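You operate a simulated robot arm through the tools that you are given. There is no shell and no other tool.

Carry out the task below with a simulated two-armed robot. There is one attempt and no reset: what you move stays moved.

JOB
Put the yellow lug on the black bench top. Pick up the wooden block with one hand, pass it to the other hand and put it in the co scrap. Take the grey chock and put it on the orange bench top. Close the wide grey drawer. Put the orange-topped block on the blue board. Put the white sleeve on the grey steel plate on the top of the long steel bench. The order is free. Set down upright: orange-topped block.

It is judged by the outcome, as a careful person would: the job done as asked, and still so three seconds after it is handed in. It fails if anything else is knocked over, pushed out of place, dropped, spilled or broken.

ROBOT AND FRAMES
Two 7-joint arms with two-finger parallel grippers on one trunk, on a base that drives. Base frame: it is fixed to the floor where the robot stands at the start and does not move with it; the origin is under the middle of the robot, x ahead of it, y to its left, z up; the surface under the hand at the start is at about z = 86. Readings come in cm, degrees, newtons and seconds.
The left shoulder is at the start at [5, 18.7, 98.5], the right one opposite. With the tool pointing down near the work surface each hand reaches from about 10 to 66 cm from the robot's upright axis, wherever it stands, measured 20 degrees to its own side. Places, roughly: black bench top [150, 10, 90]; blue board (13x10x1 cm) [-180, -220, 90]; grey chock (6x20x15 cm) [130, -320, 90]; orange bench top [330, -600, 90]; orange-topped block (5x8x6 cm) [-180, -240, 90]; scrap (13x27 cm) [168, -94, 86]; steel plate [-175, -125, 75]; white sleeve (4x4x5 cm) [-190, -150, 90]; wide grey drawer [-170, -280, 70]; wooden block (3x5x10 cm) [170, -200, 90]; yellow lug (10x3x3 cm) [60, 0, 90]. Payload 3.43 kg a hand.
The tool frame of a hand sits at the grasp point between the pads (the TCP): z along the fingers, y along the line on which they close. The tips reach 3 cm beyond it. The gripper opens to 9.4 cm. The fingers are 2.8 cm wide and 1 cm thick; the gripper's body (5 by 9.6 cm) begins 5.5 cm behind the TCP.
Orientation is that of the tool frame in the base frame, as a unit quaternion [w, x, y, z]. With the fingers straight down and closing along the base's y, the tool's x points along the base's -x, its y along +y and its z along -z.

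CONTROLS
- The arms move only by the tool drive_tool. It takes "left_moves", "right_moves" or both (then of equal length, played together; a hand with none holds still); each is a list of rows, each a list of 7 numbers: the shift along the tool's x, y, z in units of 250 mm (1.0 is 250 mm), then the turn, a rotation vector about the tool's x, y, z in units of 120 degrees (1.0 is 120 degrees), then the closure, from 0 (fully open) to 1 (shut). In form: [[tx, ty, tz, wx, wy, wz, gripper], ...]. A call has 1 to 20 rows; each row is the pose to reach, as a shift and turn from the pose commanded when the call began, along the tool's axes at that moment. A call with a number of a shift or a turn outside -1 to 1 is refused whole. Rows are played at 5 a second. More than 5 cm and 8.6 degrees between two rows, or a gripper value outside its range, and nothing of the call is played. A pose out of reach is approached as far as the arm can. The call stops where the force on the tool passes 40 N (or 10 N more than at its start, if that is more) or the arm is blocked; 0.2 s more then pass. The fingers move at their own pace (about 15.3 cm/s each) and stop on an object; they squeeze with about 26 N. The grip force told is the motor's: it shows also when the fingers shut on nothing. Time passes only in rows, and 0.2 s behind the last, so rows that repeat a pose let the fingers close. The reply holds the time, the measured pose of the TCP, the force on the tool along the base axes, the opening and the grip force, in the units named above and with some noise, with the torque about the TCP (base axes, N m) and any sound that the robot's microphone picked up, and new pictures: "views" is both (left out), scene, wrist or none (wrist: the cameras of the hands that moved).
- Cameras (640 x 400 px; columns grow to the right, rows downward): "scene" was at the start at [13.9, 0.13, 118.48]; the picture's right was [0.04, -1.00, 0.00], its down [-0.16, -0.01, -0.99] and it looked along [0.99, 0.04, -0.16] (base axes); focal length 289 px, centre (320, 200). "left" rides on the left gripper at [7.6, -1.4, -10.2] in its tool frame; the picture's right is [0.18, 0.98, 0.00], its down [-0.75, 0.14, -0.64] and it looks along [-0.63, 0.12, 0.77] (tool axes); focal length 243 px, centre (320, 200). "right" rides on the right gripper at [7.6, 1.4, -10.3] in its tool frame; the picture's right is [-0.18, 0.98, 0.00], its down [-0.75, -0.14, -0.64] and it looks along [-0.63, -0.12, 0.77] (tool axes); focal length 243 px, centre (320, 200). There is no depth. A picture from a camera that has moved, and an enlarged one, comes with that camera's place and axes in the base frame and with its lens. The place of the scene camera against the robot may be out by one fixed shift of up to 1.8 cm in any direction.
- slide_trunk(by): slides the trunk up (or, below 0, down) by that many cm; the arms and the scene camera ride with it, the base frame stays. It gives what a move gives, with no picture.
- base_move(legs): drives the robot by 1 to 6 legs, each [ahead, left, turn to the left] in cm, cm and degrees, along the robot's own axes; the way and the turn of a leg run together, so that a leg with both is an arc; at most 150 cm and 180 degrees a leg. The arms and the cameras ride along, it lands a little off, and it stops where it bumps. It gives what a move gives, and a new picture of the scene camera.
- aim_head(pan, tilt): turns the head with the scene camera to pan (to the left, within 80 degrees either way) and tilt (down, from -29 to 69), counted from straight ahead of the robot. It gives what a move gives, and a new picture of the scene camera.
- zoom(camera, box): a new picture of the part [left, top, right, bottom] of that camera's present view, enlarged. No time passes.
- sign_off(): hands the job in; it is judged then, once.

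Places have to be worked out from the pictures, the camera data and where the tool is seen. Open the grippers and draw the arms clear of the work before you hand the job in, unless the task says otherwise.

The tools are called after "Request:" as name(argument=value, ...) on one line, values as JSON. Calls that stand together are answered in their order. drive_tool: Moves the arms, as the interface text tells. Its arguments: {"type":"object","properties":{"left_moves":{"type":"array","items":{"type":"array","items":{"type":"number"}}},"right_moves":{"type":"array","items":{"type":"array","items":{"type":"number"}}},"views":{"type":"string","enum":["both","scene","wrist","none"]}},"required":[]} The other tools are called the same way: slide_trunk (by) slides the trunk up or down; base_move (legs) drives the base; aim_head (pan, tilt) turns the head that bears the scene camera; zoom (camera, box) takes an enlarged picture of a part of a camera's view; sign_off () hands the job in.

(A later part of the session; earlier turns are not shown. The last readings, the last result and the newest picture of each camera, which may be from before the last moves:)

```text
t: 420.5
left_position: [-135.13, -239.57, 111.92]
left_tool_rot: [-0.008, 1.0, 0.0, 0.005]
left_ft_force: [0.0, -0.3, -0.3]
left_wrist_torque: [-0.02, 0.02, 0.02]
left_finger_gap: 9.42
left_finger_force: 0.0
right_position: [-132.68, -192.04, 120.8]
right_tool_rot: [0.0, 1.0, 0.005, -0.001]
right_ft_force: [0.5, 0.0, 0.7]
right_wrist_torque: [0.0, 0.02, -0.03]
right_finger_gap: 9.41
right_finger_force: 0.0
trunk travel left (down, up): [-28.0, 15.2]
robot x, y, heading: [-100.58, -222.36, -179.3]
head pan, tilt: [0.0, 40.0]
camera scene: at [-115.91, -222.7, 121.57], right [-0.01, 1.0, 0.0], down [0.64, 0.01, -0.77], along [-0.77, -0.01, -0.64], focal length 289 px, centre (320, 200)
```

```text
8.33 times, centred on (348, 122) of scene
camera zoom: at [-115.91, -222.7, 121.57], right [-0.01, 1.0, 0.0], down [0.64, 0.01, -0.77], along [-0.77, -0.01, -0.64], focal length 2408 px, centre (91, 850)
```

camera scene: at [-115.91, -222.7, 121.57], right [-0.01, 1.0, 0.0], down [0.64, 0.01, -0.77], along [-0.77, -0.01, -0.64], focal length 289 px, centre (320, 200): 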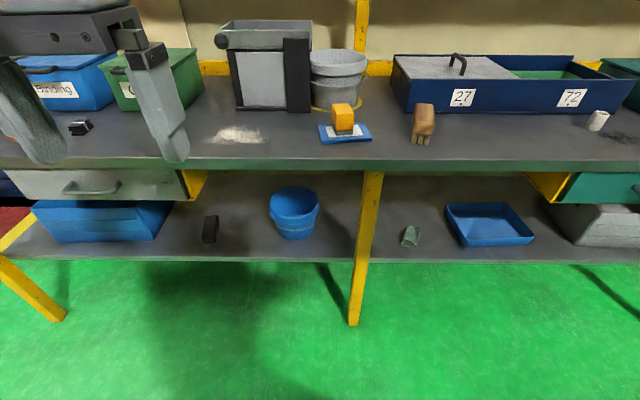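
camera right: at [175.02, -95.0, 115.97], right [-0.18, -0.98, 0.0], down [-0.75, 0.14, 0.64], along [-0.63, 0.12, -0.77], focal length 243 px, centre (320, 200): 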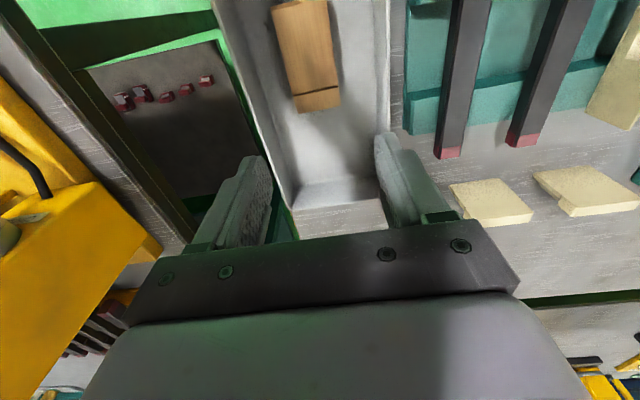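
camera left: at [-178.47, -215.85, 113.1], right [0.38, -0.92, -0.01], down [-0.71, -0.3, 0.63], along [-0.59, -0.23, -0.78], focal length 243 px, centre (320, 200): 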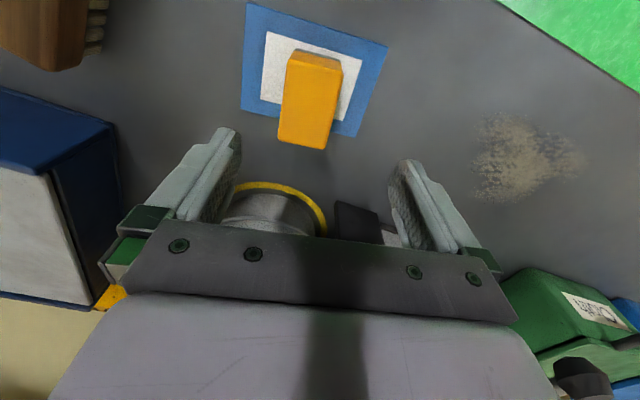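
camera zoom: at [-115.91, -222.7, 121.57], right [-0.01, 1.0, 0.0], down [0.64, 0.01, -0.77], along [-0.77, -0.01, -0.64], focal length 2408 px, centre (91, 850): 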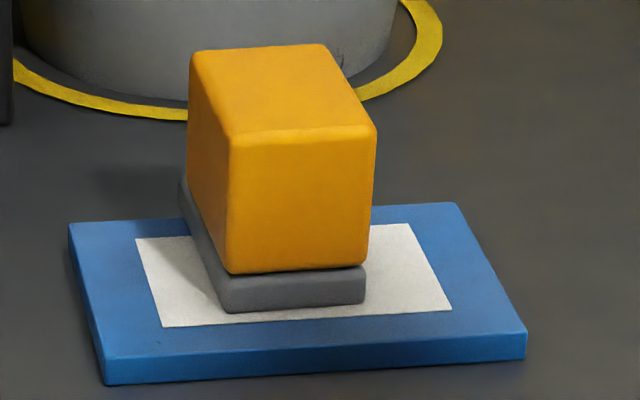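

The felt base overhangs the board's rear edge by about 0.8 cm. I will re-grip the block and shift it about 1.7 cm toward the robot; first I position the base closer so that the left arm is not stretched.

Request:
base_move(legs=[[0, -17, -0.5], [38, 0, 0]])

Request:
drive_tool(left_moves=[[0, 0, 0.08, -0.012, 0, -0.02, 0], [-0.04, -0.02, 0.16, -0.012, 0, -0.04, 0], [-0.1, -0.04, 0.22, -0.012, 0, -0.06, 0], [-0.18, -0.06, 0.28, -0.012, 0, -0.07, 0], [-0.28, -0.08, 0.32, -0.012, 0, -0.07, 0], [-0.28, -0.08, 0.32, -0.012, 0, -0.07, 0]], views="both")

```text
t: 424.6
left_position: [-173.67, -221.87, 111.95]
left_tool_rot: [-0.009, 1.0, -0.006, 0.005]
left_ft_force: [-0.8, 0.7, 0.5]
left_wrist_torque: [0.04, 0.01, 0.01]
left_finger_gap: 9.39
left_finger_force: 0.0
right_position: [-170.45, -174.43, 120.83]
right_tool_rot: [0.0, 1.0, -0.002, 0.001]
right_ft_force: [0.8, 0.2, 0.4]
right_wrist_torque: [-0.04, -0.04, 0.03]
right_finger_gap: 9.4
right_finger_force: 0.0
trunk travel left (down, up): [-28.0, 15.2]
robot x, y, heading: [-138.52, -205.23, 179.7]
head pan, tilt: [0.0, 40.0]
camera scene: at [-154.17, -205.32, 121.56], right [0.0, 1.0, 0.0], down [0.64, 0.0, -0.77], along [-0.77, 0.0, -0.64], focal length 289 px, centre (320, 200)
```

scene: 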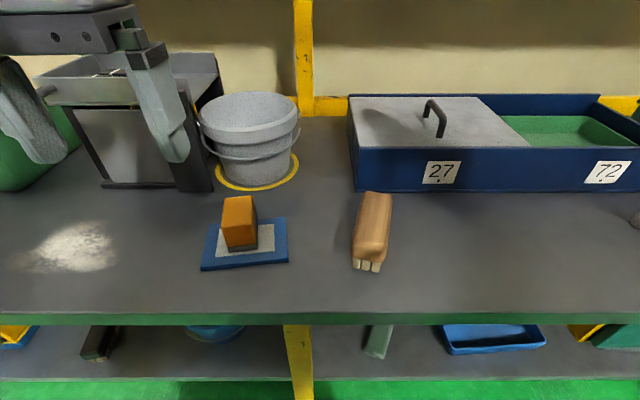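

```text
t: 426.1
left_position: [-180.76, -219.5, 103.81]
left_tool_rot: [0.005, 0.998, 0.069, 0.005]
left_ft_force: [-0.8, 0.8, -0.8]
left_wrist_torque: [0.0, 0.03, 0.0]
left_finger_gap: 9.4
left_finger_force: 0.0
right_position: [-170.58, -174.43, 120.75]
right_tool_rot: [0.001, 1.0, -0.002, -0.001]
right_ft_force: [-0.2, 0.2, 0.4]
right_wrist_torque: [0.01, 0.04, 0.0]
right_finger_gap: 9.42
right_finger_force: 0.1
trunk travel left (down, up): [-28.0, 15.2]
robot x, y, heading: [-138.11, -204.77, 180.0]
head pan, tilt: [0.0, 40.0]
camera scene: at [-154.13, -205.32, 121.57], right [0.0, 1.0, 0.0], down [0.64, 0.0, -0.77], along [-0.77, 0.0, -0.64], focal length 289 px, centre (320, 200)
camera left: at [-173.42, -216.98, 114.22], right [0.32, -0.95, 0.01], down [-0.73, -0.24, 0.64], along [-0.6, -0.21, -0.77], focal length 243 px, centre (320, 200)
```

scene: 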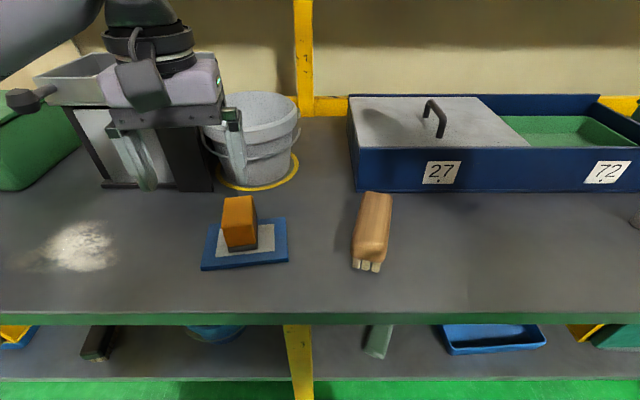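
left: 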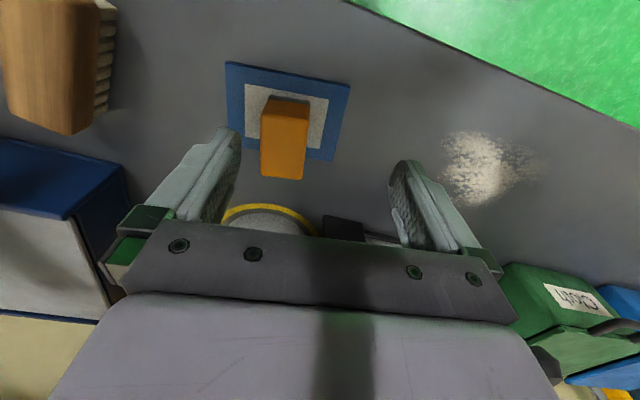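

I zoom the wrist view to measure the block against the board.

Request:
zoom(camera="left", box=[210, 50, 370, 190])

```text
2.86 times, centred on (290, 120) of left
camera zoom: at [-173.42, -216.98, 114.22], right [0.32, -0.95, 0.01], down [-0.73, -0.24, 0.64], along [-0.6, -0.21, -0.77], focal length 693 px, centre (406, 429)
```

zoom: 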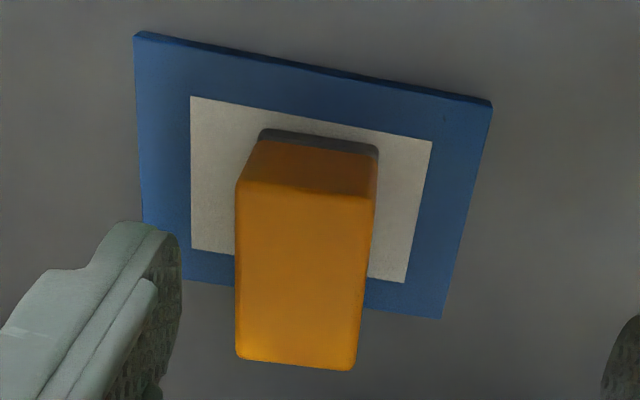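

By the wrist view the block sits about 0.8–1.2 cm too far back. I lower onto it again and grip.

Request:
drive_tool(left_moves=[[-0.08, -0.055, 0.06, 0, 0, -0.012, 0], [-0.156, -0.111, 0.12, 0, 0, -0.012, 0], [-0.156, -0.111, 0.26, 0, 0, -0.012, 0], [-0.156, -0.111, 0.38, 0, 0, -0.012, 0], [-0.156, -0.111, 0.474, 0, 0, -0.012, 0], [-0.156, -0.111, 0.474, 0, 0, -0.012, 0]], views="both")

```text
t: 427.4
left_position: [-184.64, -217.43, 92.05]
left_tool_rot: [0.004, 0.997, 0.081, 0.005]
left_ft_force: [-0.2, 0.8, 1.0]
left_wrist_torque: [0.0, 0.01, -0.01]
left_finger_gap: 9.42
left_finger_force: 0.1
right_position: [-170.64, -174.44, 120.9]
right_tool_rot: [0.0, 1.0, -0.002, -0.001]
right_ft_force: [0.9, 0.5, 0.0]
right_wrist_torque: [0.03, 0.0, 0.0]
right_finger_gap: 9.38
right_finger_force: 0.0
trunk travel left (down, up): [-28.0, 15.2]
robot x, y, heading: [-138.6, -204.81, 179.8]
head pan, tilt: [0.0, 40.0]
camera scene: at [-154.13, -205.32, 121.57], right [0.0, 1.0, 0.0], down [0.64, 0.0, -0.77], along [-0.77, 0.0, -0.64], focal length 289 px, centre (320, 200)
camera left: at [-177.51, -214.67, 102.35], right [0.34, -0.94, 0.01], down [-0.73, -0.26, 0.64], along [-0.6, -0.22, -0.77], focal length 243 px, centre (320, 200)
```

scene: 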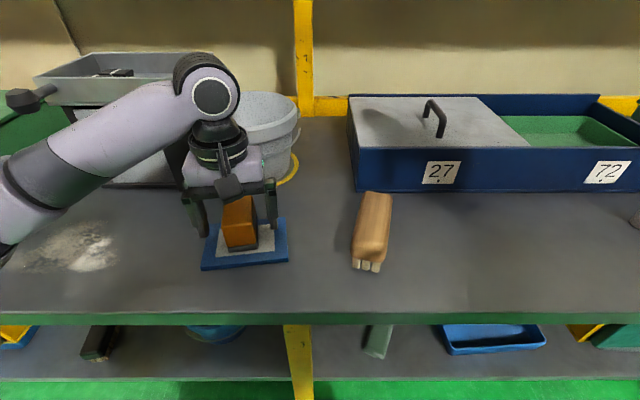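
left: 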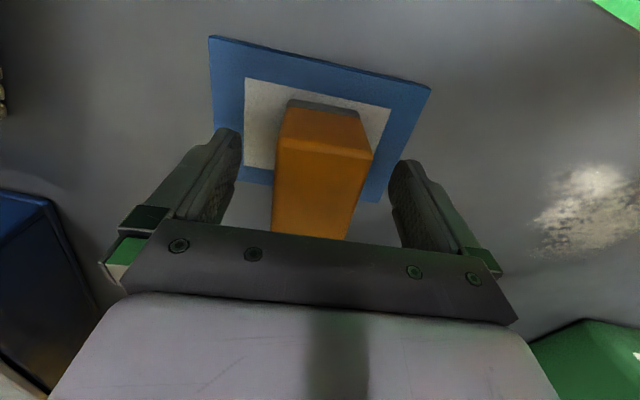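

The block is between the fingers. I grip, lift 1 cm, shift it 1.3 cm toward the robot and check the view.

Request:
drive_tool(left_moves=[[0, 0, 0, 0, 0, 0, 0.4], [0, 0, 0, 0, 0, 0, 1], [0, 0, 0, 0, 0, 0, 1], [0, 0, 0, 0, 0, 0, 1], [0, 0, -0.025, 0, 0, 0, 1], [0, 0, -0.045, 0, 0, 0, 1], [0.025, 0, -0.045, 0, 0, 0, 1], [0.052, 0, -0.045, 0, 0, 0, 1], [0.052, 0, -0.045, 0, 0, 0, 1]], views="both")

Request:
zoom(camera="scene", box=[180, 180, 310, 280])

```text
t: 429.4
left_position: [-183.44, -217.31, 93.11]
left_tool_rot: [0.004, 0.997, 0.081, 0.005]
left_ft_force: [-0.5, 0.2, -3.4]
left_wrist_torque: [0.01, -0.03, 0.01]
left_finger_gap: 4.91
left_finger_force: 26.0
right_position: [-170.56, -174.39, 120.8]
right_tool_rot: [0.0, 1.0, -0.001, -0.001]
right_ft_force: [0.7, -0.1, 0.2]
right_wrist_torque: [0.0, -0.01, -0.02]
right_finger_gap: 9.39
right_finger_force: 0.1
trunk travel left (down, up): [-28.0, 15.2]
robot x, y, heading: [-138.15, -204.83, 179.9]
head pan, tilt: [0.0, 40.0]
camera scene: at [-154.15, -205.32, 121.56], right [0.0, 1.0, 0.0], down [0.64, 0.0, -0.77], along [-0.77, 0.0, -0.64], focal length 289 px, centre (320, 200)
camera left: at [-176.19, -214.55, 103.4], right [0.34, -0.94, 0.01], down [-0.73, -0.26, 0.64], along [-0.6, -0.22, -0.77], focal length 243 px, centre (320, 200)
```

scene: 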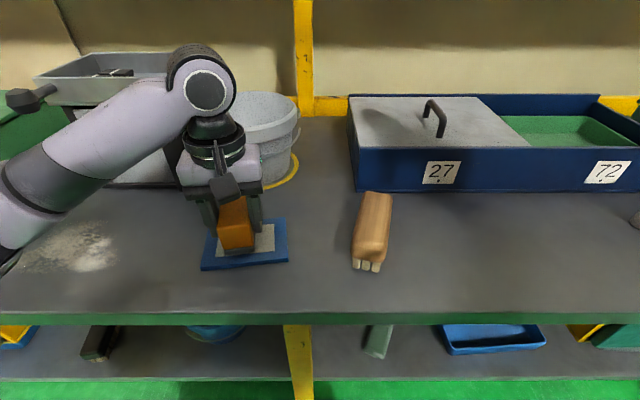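
left: 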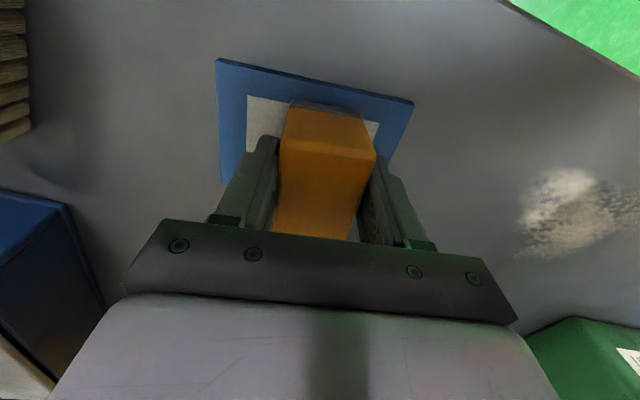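

```text
4.00 times, centred on (245, 230) of scene
camera zoom: at [-154.15, -205.32, 121.56], right [0.0, 1.0, 0.0], down [0.64, 0.0, -0.77], along [-0.77, 0.0, -0.64], focal length 1156 px, centre (620, 80)
```

zoom: 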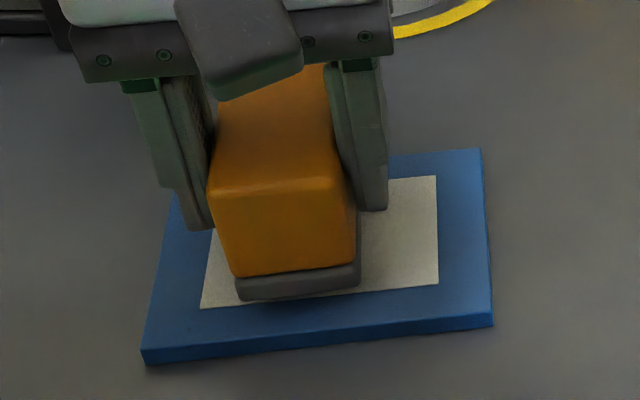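

The block is now well over the board. I lower it to contact.

Request:
drive_tool(left_moves=[[0, 0, 0.02, 0, 0, 0, 1], [0, 0, 0.036, 0, 0, 0, 1], [0, 0, 0.046, 0, 0, 0, 1], [0, 0, 0.054, 0, 0, 0, 1], [0, 0, 0.054, 0, 0, 0, 1]], views="none")

```text
t: 430.6
left_position: [-183.36, -217.25, 92.01]
left_tool_rot: [0.003, 0.997, 0.081, 0.003]
left_ft_force: [-0.4, -0.8, 17.8]
left_wrist_torque: [0.07, -0.42, -0.04]
left_finger_gap: 4.93
left_finger_force: 26.0
right_position: [-170.41, -174.42, 120.89]
right_tool_rot: [0.001, 1.0, -0.002, -0.001]
right_ft_force: [0.1, 0.3, 0.4]
right_wrist_torque: [-0.03, 0.0, -0.02]
right_finger_gap: 9.39
right_finger_force: 0.1
trunk travel left (down, up): [-28.0, 15.2]
robot x, y, heading: [-138.81, -205.15, 180.3]
head pan, tilt: [0.0, 40.0]
```

Contact with 18 N at z 92. I release and lift straight up.

Request:
drive_tool(left_moves=[[0, 0, -0.006, 0, 0, 0, 0.4], [0, 0, -0.006, 0, 0, 0, 0.1], [0, 0, -0.006, 0, 0, 0, 0], [0, 0, -0.06, 0, 0, 0, 0], [0, 0, -0.16, 0, 0, 0, 0], [0, 0, -0.3, 0, 0, 0, 0], [0.04, 0, -0.46, 0, 0, 0, 0]], views="both")

Request:
zoom(camera="scene", box=[180, 180, 310, 280])

```text
t: 432.2
left_position: [-182.51, -216.97, 103.25]
left_tool_rot: [0.005, 0.997, 0.081, 0.006]
left_ft_force: [-0.3, 0.2, 0.1]
left_wrist_torque: [0.03, 0.03, -0.02]
left_finger_gap: 9.37
left_finger_force: 0.1
right_position: [-170.5, -174.47, 120.95]
right_tool_rot: [0.001, 1.0, -0.001, 0.0]
right_ft_force: [-0.5, 0.4, -0.3]
right_wrist_torque: [0.0, 0.01, 0.01]
right_finger_gap: 9.41
right_finger_force: 0.2
trunk travel left (down, up): [-28.0, 15.2]
robot x, y, heading: [-138.79, -205.16, 179.8]
head pan, tilt: [0.0, 40.0]
camera scene: at [-154.1, -205.3, 121.57], right [0.0, 1.0, 0.0], down [0.64, 0.0, -0.77], along [-0.77, 0.0, -0.64], focal length 289 px, centre (320, 200)
camera left: at [-175.32, -214.26, 113.51], right [0.34, -0.94, 0.01], down [-0.73, -0.26, 0.64], along [-0.59, -0.22, -0.77], focal length 243 px, centre (320, 200)
```

scene: 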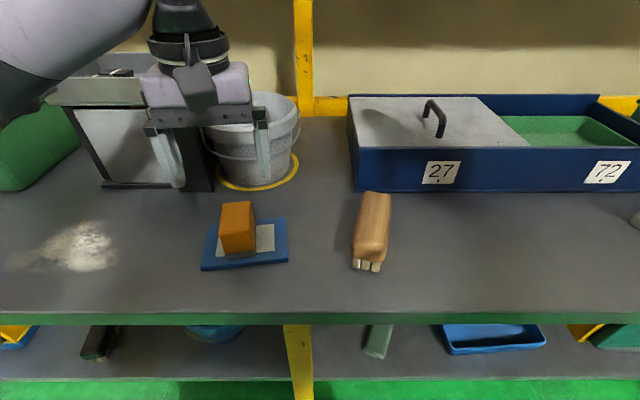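
left: 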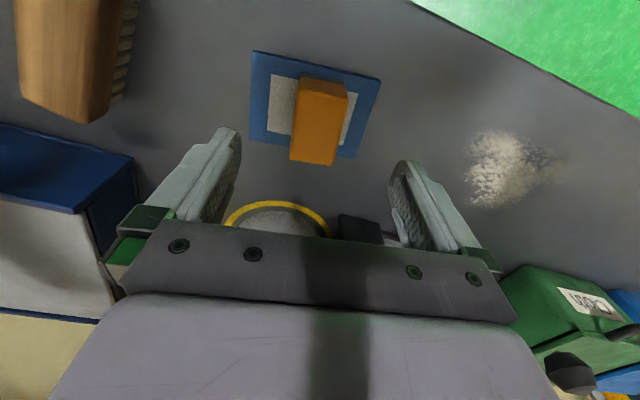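

```text
4.00 times, centred on (245, 230) of scene
camera zoom: at [-154.1, -205.3, 121.57], right [0.0, 1.0, 0.0], down [0.64, 0.0, -0.77], along [-0.77, 0.0, -0.64], focal length 1156 px, centre (620, 80)
```

zoom: 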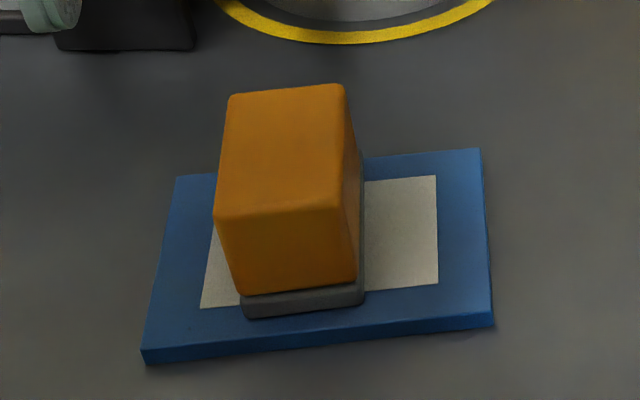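

The block now stands fully on the board. I draw the left hand back and strafe right to the white sleeve and steel plate.

Request:
drive_tool(left_moves=[[0.08, 0.02, -0.14, 0, 0, 0, 0], [0.18, 0.04, -0.26, 0, 0, 0.02, 0], [0.3, 0.08, -0.34, 0, 0, 0.05, 0], [0.44, 0.12, -0.4, 0, 0, 0.078, 0], [0.58, 0.16, -0.4, 0, 0, 0.078, 0]], views="none")

Request:
base_move(legs=[[-8, 0, 0], [0, -50, 0]])

Request:
aim_head(pan=-10, tilt=38)

```text
t: 433.4
left_position: [-167.39, -218.69, 113.51]
left_tool_rot: [0.004, 1.0, -0.001, 0.005]
left_ft_force: [0.3, 0.7, 0.0]
left_wrist_torque: [0.01, -0.02, 0.0]
left_finger_gap: 9.4
left_finger_force: 0.1
right_position: [-170.54, -174.36, 120.94]
right_tool_rot: [0.0, 1.0, -0.001, -0.001]
right_ft_force: [-0.2, -0.5, 1.1]
right_wrist_torque: [0.03, -0.04, -0.01]
right_finger_gap: 9.39
right_finger_force: 0.0
trunk travel left (down, up): [-28.0, 15.2]
robot x, y, heading: [-138.51, -204.86, 179.8]
head pan, tilt: [0.0, 40.0]
```

```text
t: 439.0
left_position: [-159.32, -168.86, 113.59]
left_tool_rot: [0.003, 1.0, 0.0, 0.006]
left_ft_force: [-0.4, -0.2, -0.7]
left_wrist_torque: [-0.01, 0.01, 0.01]
left_finger_gap: 9.4
left_finger_force: 0.1
right_position: [-162.43, -124.58, 120.92]
right_tool_rot: [0.0, 1.0, 0.0, -0.001]
right_ft_force: [0.6, 0.7, -0.5]
right_wrist_torque: [0.01, 0.0, -0.01]
right_finger_gap: 9.41
right_finger_force: 0.0
trunk travel left (down, up): [-28.0, 15.2]
robot x, y, heading: [-130.09, -155.25, 180.0]
head pan, tilt: [0.0, 40.0]
camera scene: at [-145.97, -155.51, 121.57], right [0.0, 1.0, 0.0], down [0.64, 0.0, -0.77], along [-0.77, 0.0, -0.64], focal length 289 px, centre (320, 200)
```

scene: 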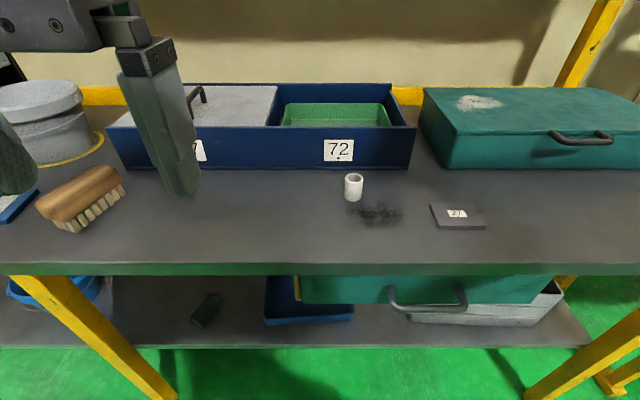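

```text
t: 439.7
left_position: [-159.34, -168.88, 113.52]
left_tool_rot: [0.004, 1.0, 0.0, 0.005]
left_ft_force: [0.4, -0.2, -0.1]
left_wrist_torque: [-0.01, 0.01, -0.05]
left_finger_gap: 9.38
left_finger_force: 0.0
right_position: [-162.49, -124.73, 120.78]
right_tool_rot: [0.001, 1.0, 0.0, -0.001]
right_ft_force: [-0.1, 0.5, 1.0]
right_wrist_torque: [-0.01, -0.01, -0.01]
right_finger_gap: 9.42
right_finger_force: 0.0
trunk travel left (down, up): [-28.0, 15.2]
robot x, y, heading: [-130.71, -154.93, 179.8]
head pan, tilt: [-10.0, 38.0]
camera scene: at [-145.97, -154.03, 121.86], right [0.17, 0.98, 0.0], down [0.61, -0.11, -0.79], along [-0.78, 0.14, -0.62], focal length 289 px, centre (320, 200)
```

scene: 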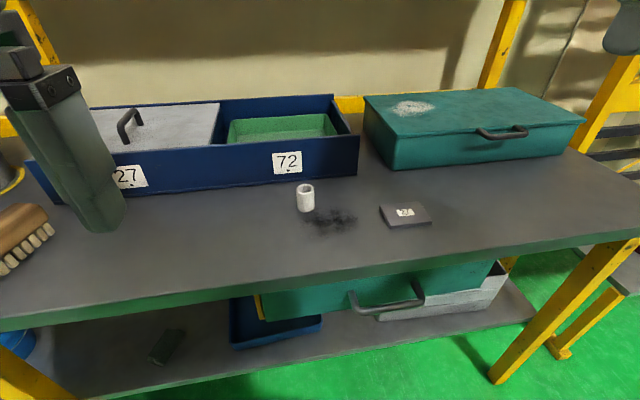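

Now the white sleeve (pixel 306, 197) and the small labelled grey plate (405, 215) are in clear view. I zoom in.

Request:
zoom(camera="scene", box=[270, 160, 450, 250])

Request:
zoom(camera="right", box=[0, 0, 640, 400])

```text
3.56 times, centred on (360, 205) of scene
camera zoom: at [-145.97, -154.03, 121.86], right [0.17, 0.98, 0.0], down [0.61, -0.11, -0.79], along [-0.78, 0.14, -0.62], focal length 1028 px, centre (178, 182)
```

zoom: 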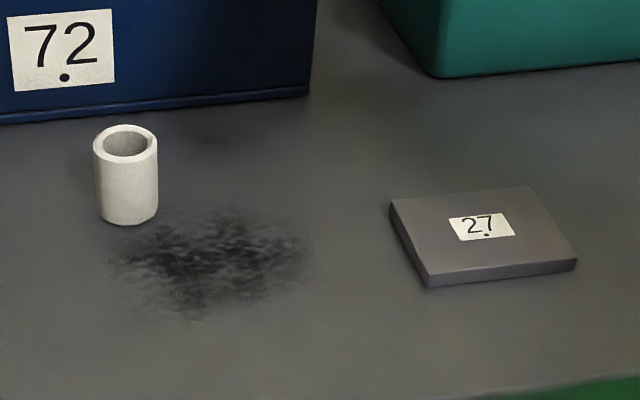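

```text
1.00 times, centred on (320, 200) of right (not enlarged: the box is as wide or as high as the picture)
camera zoom: at [-154.82, -126.09, 131.16], right [-0.18, -0.98, 0.0], down [-0.75, 0.14, 0.64], along [-0.63, 0.12, -0.77], focal length 243 px, centre (320, 200)
```

zoom: 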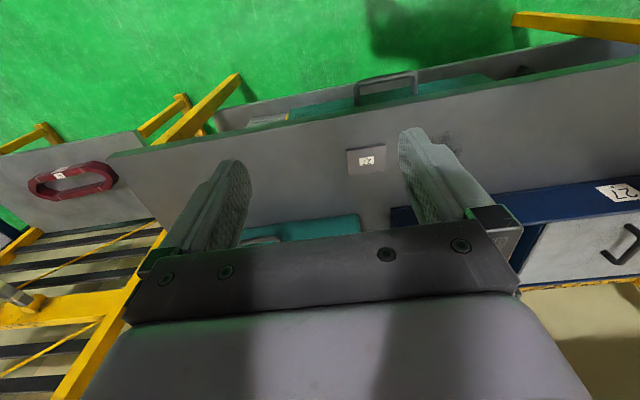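

Sleeve ≈ [-190, -149], plate ≈ [-183.6, -131]. I move 8 cm closer, then bring the right hand over the sleeve while the left hand gives way.

Request:
base_move(legs=[[8, 0, 0]])

Request:
drive_tool(left_moves=[[0.05, 0.03, 0, 0, 0, 0, 0], [0.1, 0.06, 0, 0, 0, 0, 0], [0.15, 0.09, 0, 0, 0, 0, 0], [0.2, 0.12, 0, 0, 0, 0, 0], [0.25, 0.15, 0, 0, 0, 0, 0], [0.3, 0.18, 0, 0, 0, 0, 0], [0.35, 0.21, 0, 0, 0, 0, 0], [0.4, 0.24, 0, 0, 0, 0, 0], [0.4, 0.24, 0, 0, 0, 0, 0]], right_moves=[[-0.06, 0.12, 0.07, 0, 0, 0, 0], [-0.12, 0.24, 0.14, 0, 0, 0, 0], [-0.19, 0.36, 0.21, 0, 0, 0, 0], [-0.27, 0.49, 0.29, 0, 0, 0, 0], [-0.36, 0.62, 0.37, 0, 0, 0, 0], [-0.45, 0.74, 0.45, 0, 0, 0, 0], [-0.54, 0.86, 0.53, 0, 0, 0, 0], [-0.62, 0.976, 0.6, 0, 0, 0, 0], [-0.62, 0.976, 0.6, 0, 0, 0, 0]], views="both")

```text
t: 440.8
left_position: [-167.48, -168.84, 113.38]
left_tool_rot: [0.003, 1.0, 0.0, 0.006]
left_ft_force: [0.2, 0.1, 0.2]
left_wrist_torque: [0.01, -0.02, 0.01]
left_finger_gap: 9.4
left_finger_force: 0.1
right_position: [-170.72, -124.72, 120.85]
right_tool_rot: [0.001, 1.0, -0.001, 0.0]
right_ft_force: [-0.8, -0.4, 0.0]
right_wrist_torque: [-0.01, -0.03, 0.02]
right_finger_gap: 9.41
right_finger_force: 0.0
trunk travel left (down, up): [-28.0, 15.2]
robot x, y, heading: [-138.62, -155.53, 180.1]
head pan, tilt: [-10.0, 38.0]
camera scene: at [-154.17, -154.02, 121.85], right [0.17, 0.98, 0.0], down [0.61, -0.11, -0.79], along [-0.78, 0.14, -0.62], focal length 289 px, centre (320, 200)
```

scene: 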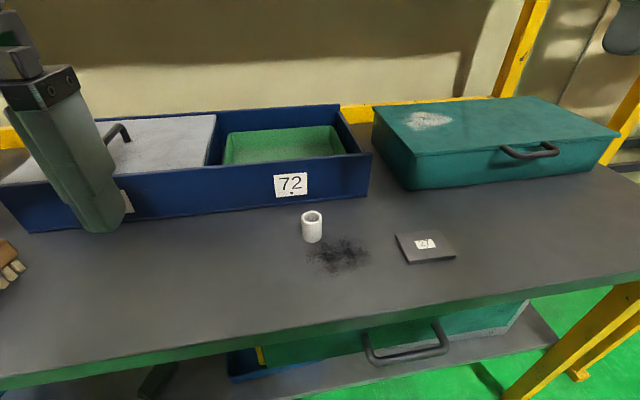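

```text
t: 442.8
left_position: [-157.54, -174.9, 113.78]
left_tool_rot: [0.003, 1.0, 0.0, 0.005]
left_ft_force: [1.4, 0.4, 0.5]
left_wrist_torque: [0.01, -0.01, 0.0]
left_finger_gap: 9.41
left_finger_force: 0.0
right_position: [-186.14, -148.93, 105.91]
right_tool_rot: [0.001, 1.0, -0.001, -0.001]
right_ft_force: [1.2, 0.0, 0.5]
right_wrist_torque: [-0.01, 0.0, 0.01]
right_finger_gap: 9.41
right_finger_force: 0.0
trunk travel left (down, up): [-28.0, 15.2]
robot x, y, heading: [-138.94, -154.93, 180.0]
head pan, tilt: [-10.0, 38.0]
camera scene: at [-154.1, -154.0, 121.86], right [0.17, 0.98, 0.0], down [0.61, -0.11, -0.79], along [-0.78, 0.14, -0.62], focal length 289 px, centre (320, 200)
camera right: at [-178.61, -150.38, 116.34], right [-0.19, -0.98, 0.0], down [-0.75, 0.14, 0.64], along [-0.63, 0.12, -0.77], focal length 243 px, centre (320, 200)
camera left: at [-149.86, -173.33, 124.06], right [0.18, -0.98, 0.01], down [-0.76, -0.14, 0.64], along [-0.62, -0.12, -0.77], focal length 243 px, centre (320, 200)
```

scene: 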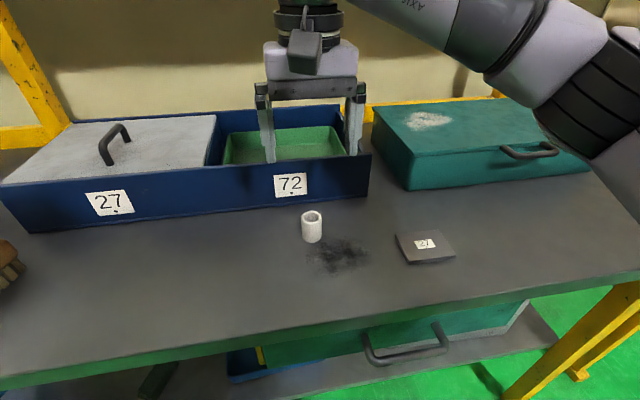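
right: 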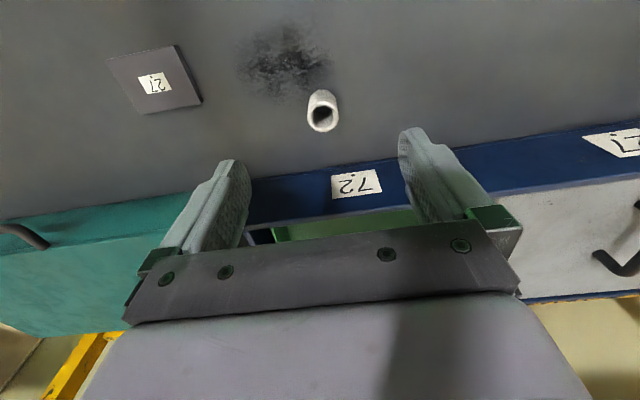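
left: 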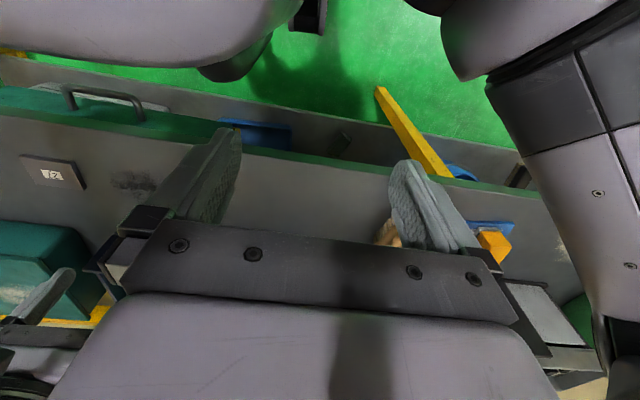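

The right wrist view shows both the sleeve and the plate. I zoom to measure both.

Request:
zoom(camera="right", box=[270, 70, 370, 150])

Request:
zoom(camera="right", box=[90, 30, 220, 130])

```text
5.00 times, centred on (320, 110) of right
camera zoom: at [-178.61, -150.38, 116.34], right [-0.19, -0.98, 0.0], down [-0.75, 0.14, 0.64], along [-0.63, 0.12, -0.77], focal length 1213 px, centre (320, 650)
```

zoom: 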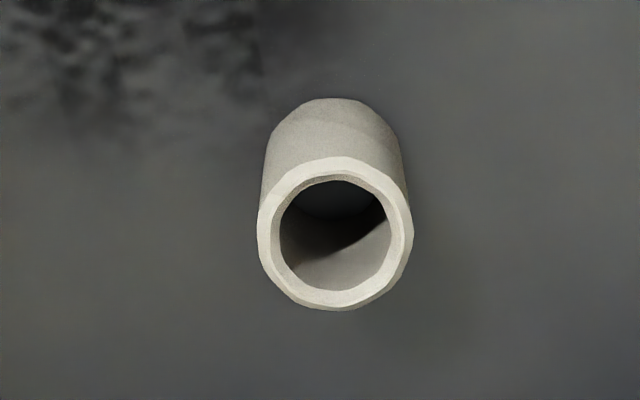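

```text
4.00 times, centred on (155, 80) of right
camera zoom: at [-178.61, -150.38, 116.34], right [-0.19, -0.98, 0.0], down [-0.75, 0.14, 0.64], along [-0.63, 0.12, -0.77], focal length 970 px, centre (980, 680)
```

zoom: 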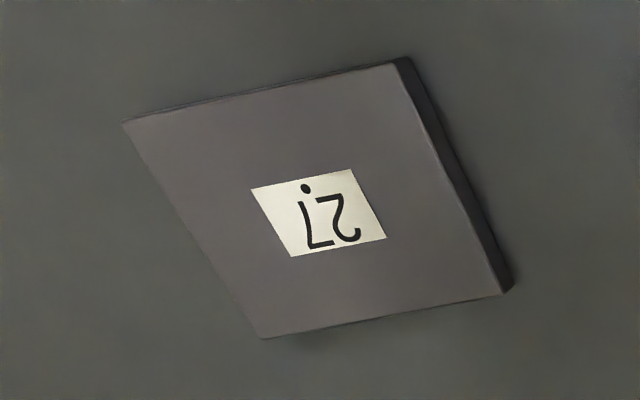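

Sleeve centre ≈ [-188.5, -148.8], plate centre ≈ [-182.5, -130.5] (about 6 × 8 cm). I lower the right hand over the sleeve to z ≈ 89.3.

Request:
drive_tool(right_moves=[[-0.05, -0.003, 0.1, 0, 0, 0, 0.2], [-0.094, -0.005, 0.24, 0, 0, 0, 0.25], [-0.094, -0.005, 0.38, 0, 0, 0, 0.25], [-0.094, -0.005, 0.52, 0, 0, 0, 0.25], [-0.094, -0.005, 0.62, 0, 0, 0, 0.25], [-0.094, -0.005, 0.664, 0, 0, 0, 0.25], [-0.094, -0.005, 0.664, 0, 0, 0, 0.25]], views="both")

```text
t: 444.4
left_position: [-157.51, -174.9, 113.76]
left_tool_rot: [0.004, 1.0, 0.0, 0.005]
left_ft_force: [0.0, -0.3, 0.1]
left_wrist_torque: [-0.02, 0.02, 0.01]
left_finger_gap: 9.38
left_finger_force: 0.2
right_position: [-188.48, -148.98, 89.35]
right_tool_rot: [0.002, 1.0, -0.001, -0.001]
right_ft_force: [-0.6, 0.5, 0.5]
right_wrist_torque: [0.01, 0.02, -0.01]
right_finger_gap: 7.05
right_finger_force: 0.1
trunk travel left (down, up): [-28.0, 15.2]
robot x, y, heading: [-138.38, -155.1, 179.8]
head pan, tilt: [-10.0, 38.0]
camera scene: at [-154.1, -154.02, 121.87], right [0.17, 0.98, 0.0], down [0.61, -0.11, -0.79], along [-0.78, 0.14, -0.62], focal length 289 px, centre (320, 200)
camera right: at [-180.82, -150.42, 99.58], right [-0.19, -0.98, 0.0], down [-0.75, 0.14, 0.64], along [-0.63, 0.12, -0.77], focal length 243 px, centre (320, 200)
```

scene: 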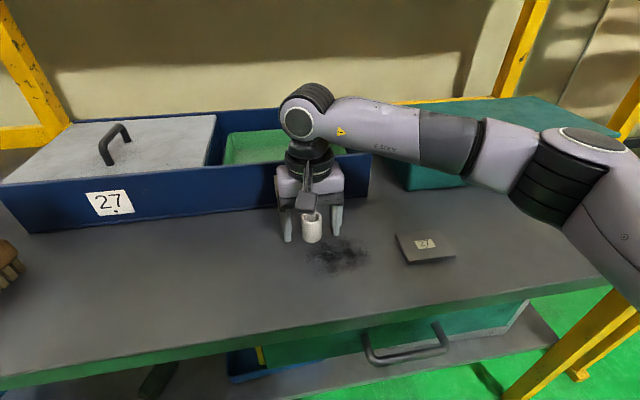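
right: 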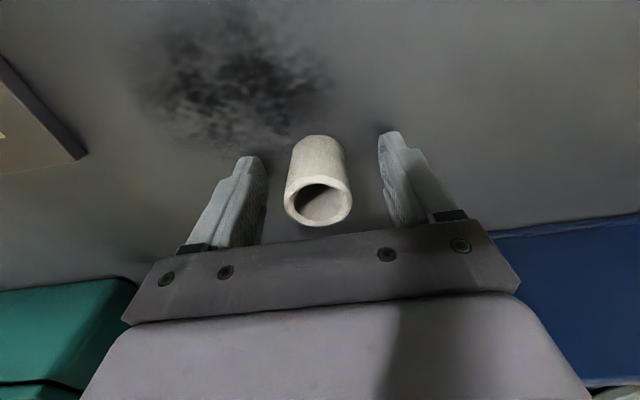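

The sleeve is centred between the fingers. I close and lift.

Request:
drive_tool(right_moves=[[0, 0, 0, 0, 0, 0, 0.5], [0, 0, 0, 0, 0, 0, 0.8], [0, 0, 0, 0, 0, 0, 1], [0, 0, 0, 0, 0, 0, 1]], views="none")

Request:
drive_tool(right_moves=[[0, 0, -0.06, 0, 0, 0, 1], [0, 0, -0.14, 0, 0, 0, 1], [0, 0, -0.26, 0, 0, 0, 1], [0, 0, -0.36, 0, 0, 0, 1], [0, 0, -0.36, 0, 0, 0, 1]], views="both")

```text
t: 445.4
left_position: [-157.45, -174.81, 113.8]
left_tool_rot: [0.003, 1.0, 0.0, 0.005]
left_ft_force: [0.8, 0.5, -0.2]
left_wrist_torque: [-0.02, -0.02, 0.04]
left_finger_gap: 9.42
left_finger_force: 0.0
right_position: [-188.46, -148.95, 89.41]
right_tool_rot: [0.001, 1.0, -0.001, 0.0]
right_ft_force: [0.3, 0.4, 0.0]
right_wrist_torque: [-0.01, 0.0, 0.04]
right_finger_gap: 3.26
right_finger_force: 26.3
trunk travel left (down, up): [-28.0, 15.2]
robot x, y, heading: [-138.61, -155.08, 180.2]
head pan, tilt: [-10.0, 38.0]
```

```text
t: 446.6
left_position: [-157.48, -174.96, 113.81]
left_tool_rot: [0.004, 1.0, 0.0, 0.006]
left_ft_force: [0.1, -1.0, 0.6]
left_wrist_torque: [0.01, 0.0, -0.03]
left_finger_gap: 9.4
left_finger_force: 0.1
right_position: [-188.32, -149.02, 98.39]
right_tool_rot: [0.0, 1.0, 0.0, -0.002]
right_ft_force: [-0.4, 0.7, 0.5]
right_wrist_torque: [-0.02, 0.04, -0.03]
right_finger_gap: 3.26
right_finger_force: 26.4
trunk travel left (down, up): [-28.0, 15.2]
robot x, y, heading: [-138.48, -155.45, 179.7]
head pan, tilt: [-10.0, 38.0]
camera scene: at [-154.11, -154.01, 121.86], right [0.17, 0.98, 0.0], down [0.61, -0.11, -0.79], along [-0.78, 0.14, -0.62], focal length 289 px, centre (320, 200)
camera right: at [-180.76, -150.44, 108.65], right [-0.18, -0.98, 0.0], down [-0.75, 0.14, 0.64], along [-0.63, 0.12, -0.77], focal length 243 px, centre (320, 200)
```

scene: 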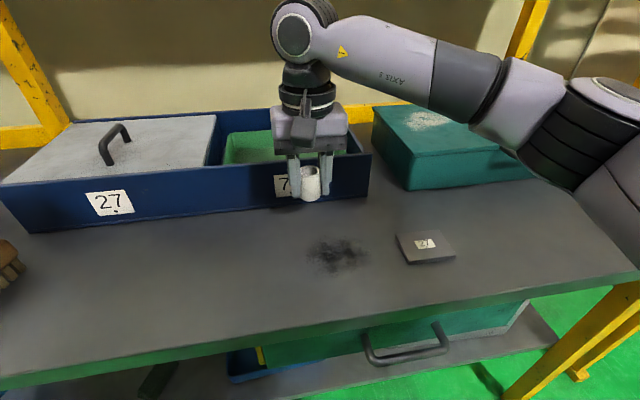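
right: 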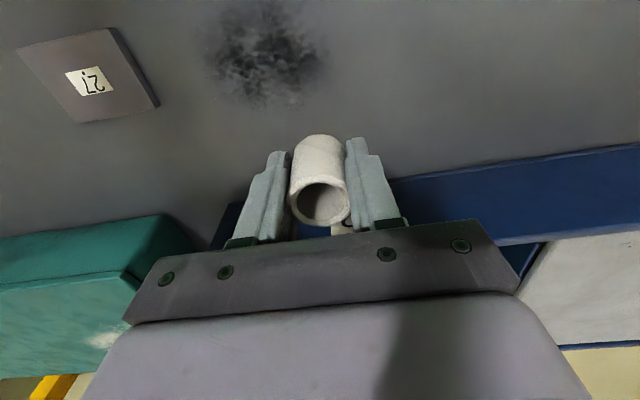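

The sleeve is held upright. I carry it over the plate at constant height.

Request:
drive_tool(right_moves=[[0.05, -0.148, 0, 0, 0, 0, 1], [0.1, -0.296, 0, 0, 0, 0, 1], [0.15, -0.444, 0, 0, 0, 0, 1], [0.2, -0.592, 0, 0, 0, 0, 1], [0.236, -0.74, 0, 0, 0, 0, 1], [0.236, -0.74, 0, 0, 0, 0, 1]], views="both")

Request:
zoom(camera="right", box=[220, 40, 420, 240])

```text
t: 448.0
left_position: [-157.37, -174.86, 113.69]
left_tool_rot: [0.004, 1.0, 0.0, 0.004]
left_ft_force: [0.2, 0.2, 0.1]
left_wrist_torque: [-0.02, -0.01, -0.05]
left_finger_gap: 9.42
left_finger_force: 0.0
right_position: [-182.42, -130.3, 98.24]
right_tool_rot: [-0.001, 1.0, -0.001, -0.001]
right_ft_force: [0.7, 0.2, 0.1]
right_wrist_torque: [0.01, 0.0, 0.0]
right_finger_gap: 3.27
right_finger_force: 25.4
trunk travel left (down, up): [-28.0, 15.2]
robot x, y, heading: [-138.62, -154.94, 180.0]
head pan, tilt: [-10.0, 38.0]
camera scene: at [-154.1, -154.02, 121.86], right [0.17, 0.98, 0.0], down [0.61, -0.11, -0.79], along [-0.78, 0.14, -0.62], focal length 289 px, centre (320, 200)
camera right: at [-174.88, -131.75, 108.61], right [-0.18, -0.98, 0.0], down [-0.75, 0.14, 0.64], along [-0.63, 0.12, -0.77], focal length 243 px, centre (320, 200)
```

scene: 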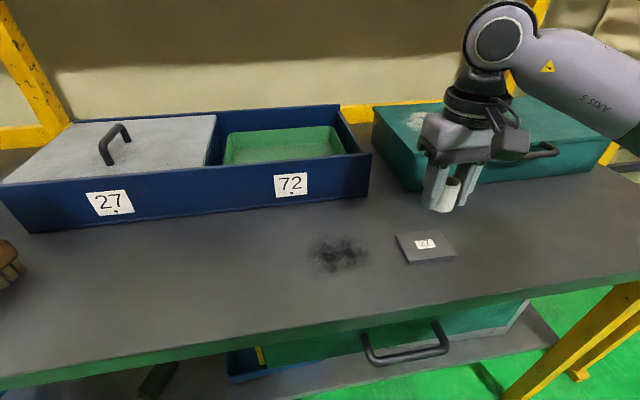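
right: 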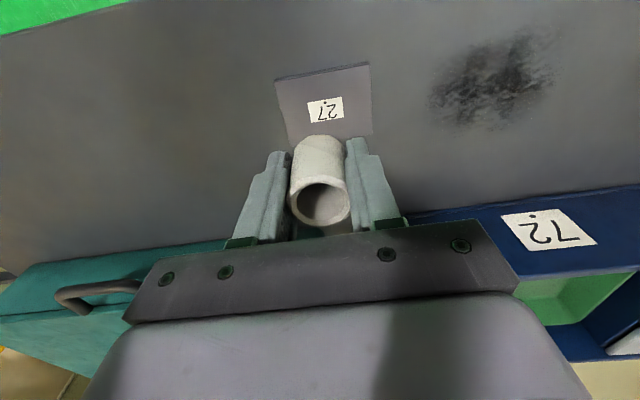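

```text
2.00 times, centred on (320, 140) of right
camera zoom: at [-174.88, -131.75, 108.61], right [-0.18, -0.98, 0.0], down [-0.75, 0.14, 0.64], along [-0.63, 0.12, -0.77], focal length 485 px, centre (320, 320)
```

zoom: 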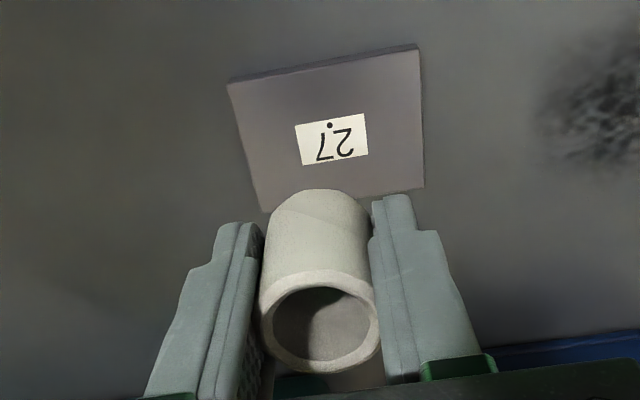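

The plate centre re-measures as [-182.7, -130.8]. I make the small correction and lower to z ≈ 92.

Request:
drive_tool(right_moves=[[-0.011, 0.02, 0.08, 0, 0, 0, 1], [-0.011, 0.02, 0.17, 0, 0, 0, 1], [-0.011, 0.02, 0.25, 0, 0, 0, 1], [-0.011, 0.02, 0.25, 0, 0, 0, 1]], views="both")

```text
t: 449.0
left_position: [-157.39, -174.84, 113.72]
left_tool_rot: [0.004, 1.0, 0.0, 0.006]
left_ft_force: [0.0, 0.1, -0.3]
left_wrist_torque: [0.0, -0.04, -0.02]
left_finger_gap: 9.4
left_finger_force: 0.0
right_position: [-182.82, -130.98, 91.92]
right_tool_rot: [0.0, 1.0, 0.0, -0.001]
right_ft_force: [-0.1, 0.0, -0.8]
right_wrist_torque: [0.0, 0.02, 0.0]
right_finger_gap: 3.25
right_finger_force: 26.0
trunk travel left (down, up): [-28.0, 15.2]
robot x, y, heading: [-138.45, -154.96, 180.1]
head pan, tilt: [-10.0, 38.0]
camera scene: at [-154.1, -154.02, 121.87], right [0.17, 0.98, 0.0], down [0.61, -0.11, -0.79], along [-0.78, 0.14, -0.62], focal length 289 px, centre (320, 200)
camera right: at [-175.17, -132.31, 102.21], right [-0.18, -0.98, 0.0], down [-0.75, 0.14, 0.64], along [-0.63, 0.12, -0.77], focal length 243 px, centre (320, 200)
```

scene: 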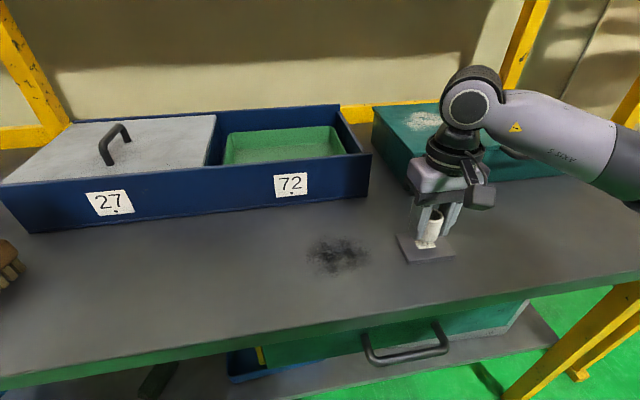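
right: 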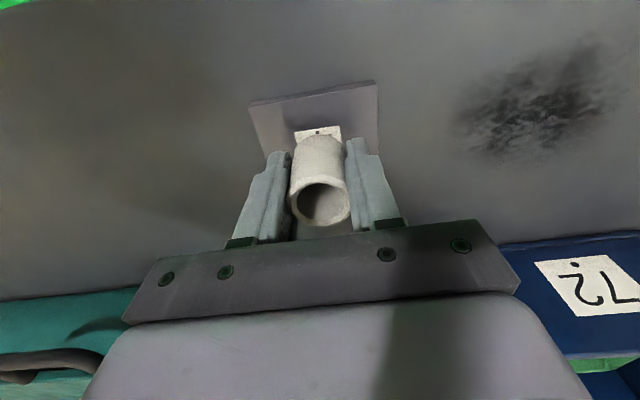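

Aligned over the plate. I lower in small steps until contact.

Request:
drive_tool(right_moves=[[0, 0, 0.02, 0, 0, 0, 1], [0, 0, 0.036, 0, 0, 0, 1], [0, 0, 0.05, 0, 0, 0, 1], [0, 0, 0.06, 0, 0, 0, 1], [0, 0, 0.06, 0, 0, 0, 1]], views="none")

```text
t: 450.2
left_position: [-157.47, -174.87, 113.76]
left_tool_rot: [0.003, 1.0, 0.0, 0.005]
left_ft_force: [0.7, 0.8, -0.1]
left_wrist_torque: [-0.03, 0.0, 0.01]
left_finger_gap: 9.4
left_finger_force: 0.0
right_position: [-182.82, -131.02, 90.59]
right_tool_rot: [0.001, 1.0, -0.001, -0.001]
right_ft_force: [0.5, 0.5, -0.3]
right_wrist_torque: [0.0, -0.01, 0.0]
right_finger_gap: 3.25
right_finger_force: 26.1
trunk travel left (down, up): [-28.0, 15.2]
robot x, y, heading: [-138.43, -155.27, 179.9]
head pan, tilt: [-10.0, 38.0]
```

Request:
drive_tool(right_moves=[[0, 0, 0.008, 0, 0, 0, 1], [0, 0, 0.016, 0, 0, 0, 1], [0, 0, 0.022, 0, 0, 0, 1], [0, 0, 0.022, 0, 0, 0, 1]], views="none")

```text
t: 451.2
left_position: [-157.42, -174.97, 113.73]
left_tool_rot: [0.003, 1.0, 0.0, 0.005]
left_ft_force: [0.5, 0.2, 0.1]
left_wrist_torque: [0.03, -0.01, -0.02]
left_finger_gap: 9.4
left_finger_force: 0.0
right_position: [-182.84, -131.0, 90.33]
right_tool_rot: [0.0, 1.0, 0.0, -0.004]
right_ft_force: [-2.8, -0.5, 24.5]
right_wrist_torque: [0.12, -0.11, -0.02]
right_finger_gap: 3.25
right_finger_force: 26.3
trunk travel left (down, up): [-28.0, 15.2]
robot x, y, heading: [-138.2, -155.47, 179.9]
head pan, tilt: [-10.0, 38.0]
```

Contact with 24 N: the sleeve stands on the plate. I release and lift straight up.

Request:
drive_tool(right_moves=[[0, 0, -0.008, 0, 0, 0, 0.6], [0, 0, -0.008, 0, 0, 0, 0.3], [0, 0, -0.008, 0, 0, 0, 0.2], [0, 0, -0.06, 0, 0, 0, 0.2], [0, 0, -0.16, 0, 0, 0, 0.2], [0, 0, -0.3, 0, 0, 0, 0.1], [0, 0, -0.46, 0, 0, 0, 0]], views="both")

Request:
zoom(camera="scene", box=[360, 190, 490, 280])

```text
t: 452.8
left_position: [-157.45, -174.89, 113.66]
left_tool_rot: [0.004, 1.0, 0.0, 0.006]
left_ft_force: [-0.8, 0.3, 0.4]
left_wrist_torque: [0.03, -0.01, -0.03]
left_finger_gap: 9.41
left_finger_force: 0.1
right_position: [-182.61, -131.14, 101.51]
right_tool_rot: [0.0, 1.0, -0.001, -0.001]
right_ft_force: [1.2, -0.1, 0.4]
right_wrist_torque: [0.03, 0.02, 0.0]
right_finger_gap: 9.39
right_finger_force: 0.0
trunk travel left (down, up): [-28.0, 15.2]
robot x, y, heading: [-138.61, -155.35, 180.0]
head pan, tilt: [-10.0, 38.0]
camera scene: at [-154.07, -154.04, 121.87], right [0.17, 0.98, 0.0], down [0.61, -0.11, -0.79], along [-0.78, 0.14, -0.62], focal length 289 px, centre (320, 200)
camera right: at [-175.09, -132.45, 111.81], right [-0.18, -0.98, 0.0], down [-0.75, 0.14, 0.64], along [-0.63, 0.12, -0.77], focal length 243 px, centre (320, 200)
```

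scene: 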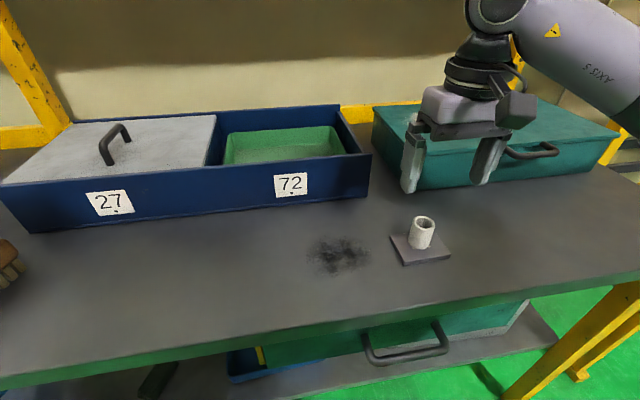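
right: 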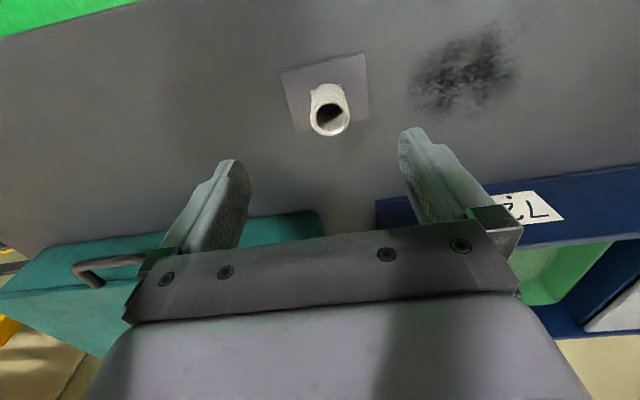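

```text
4.44 times, centred on (425, 235) of scene
camera zoom: at [-154.07, -154.04, 121.87], right [0.17, 0.98, 0.0], down [0.61, -0.11, -0.79], along [-0.78, 0.14, -0.62], focal length 1284 px, centre (-147, 44)
```

zoom: 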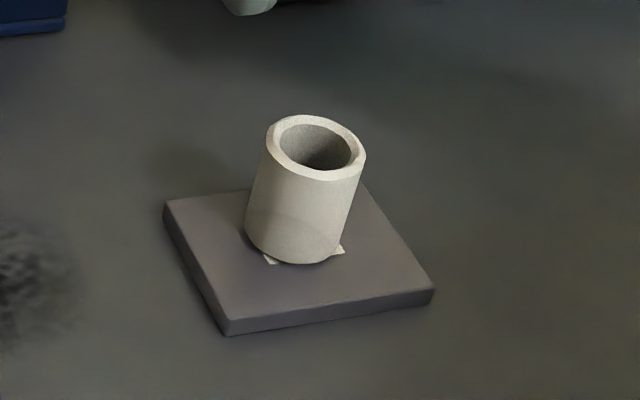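

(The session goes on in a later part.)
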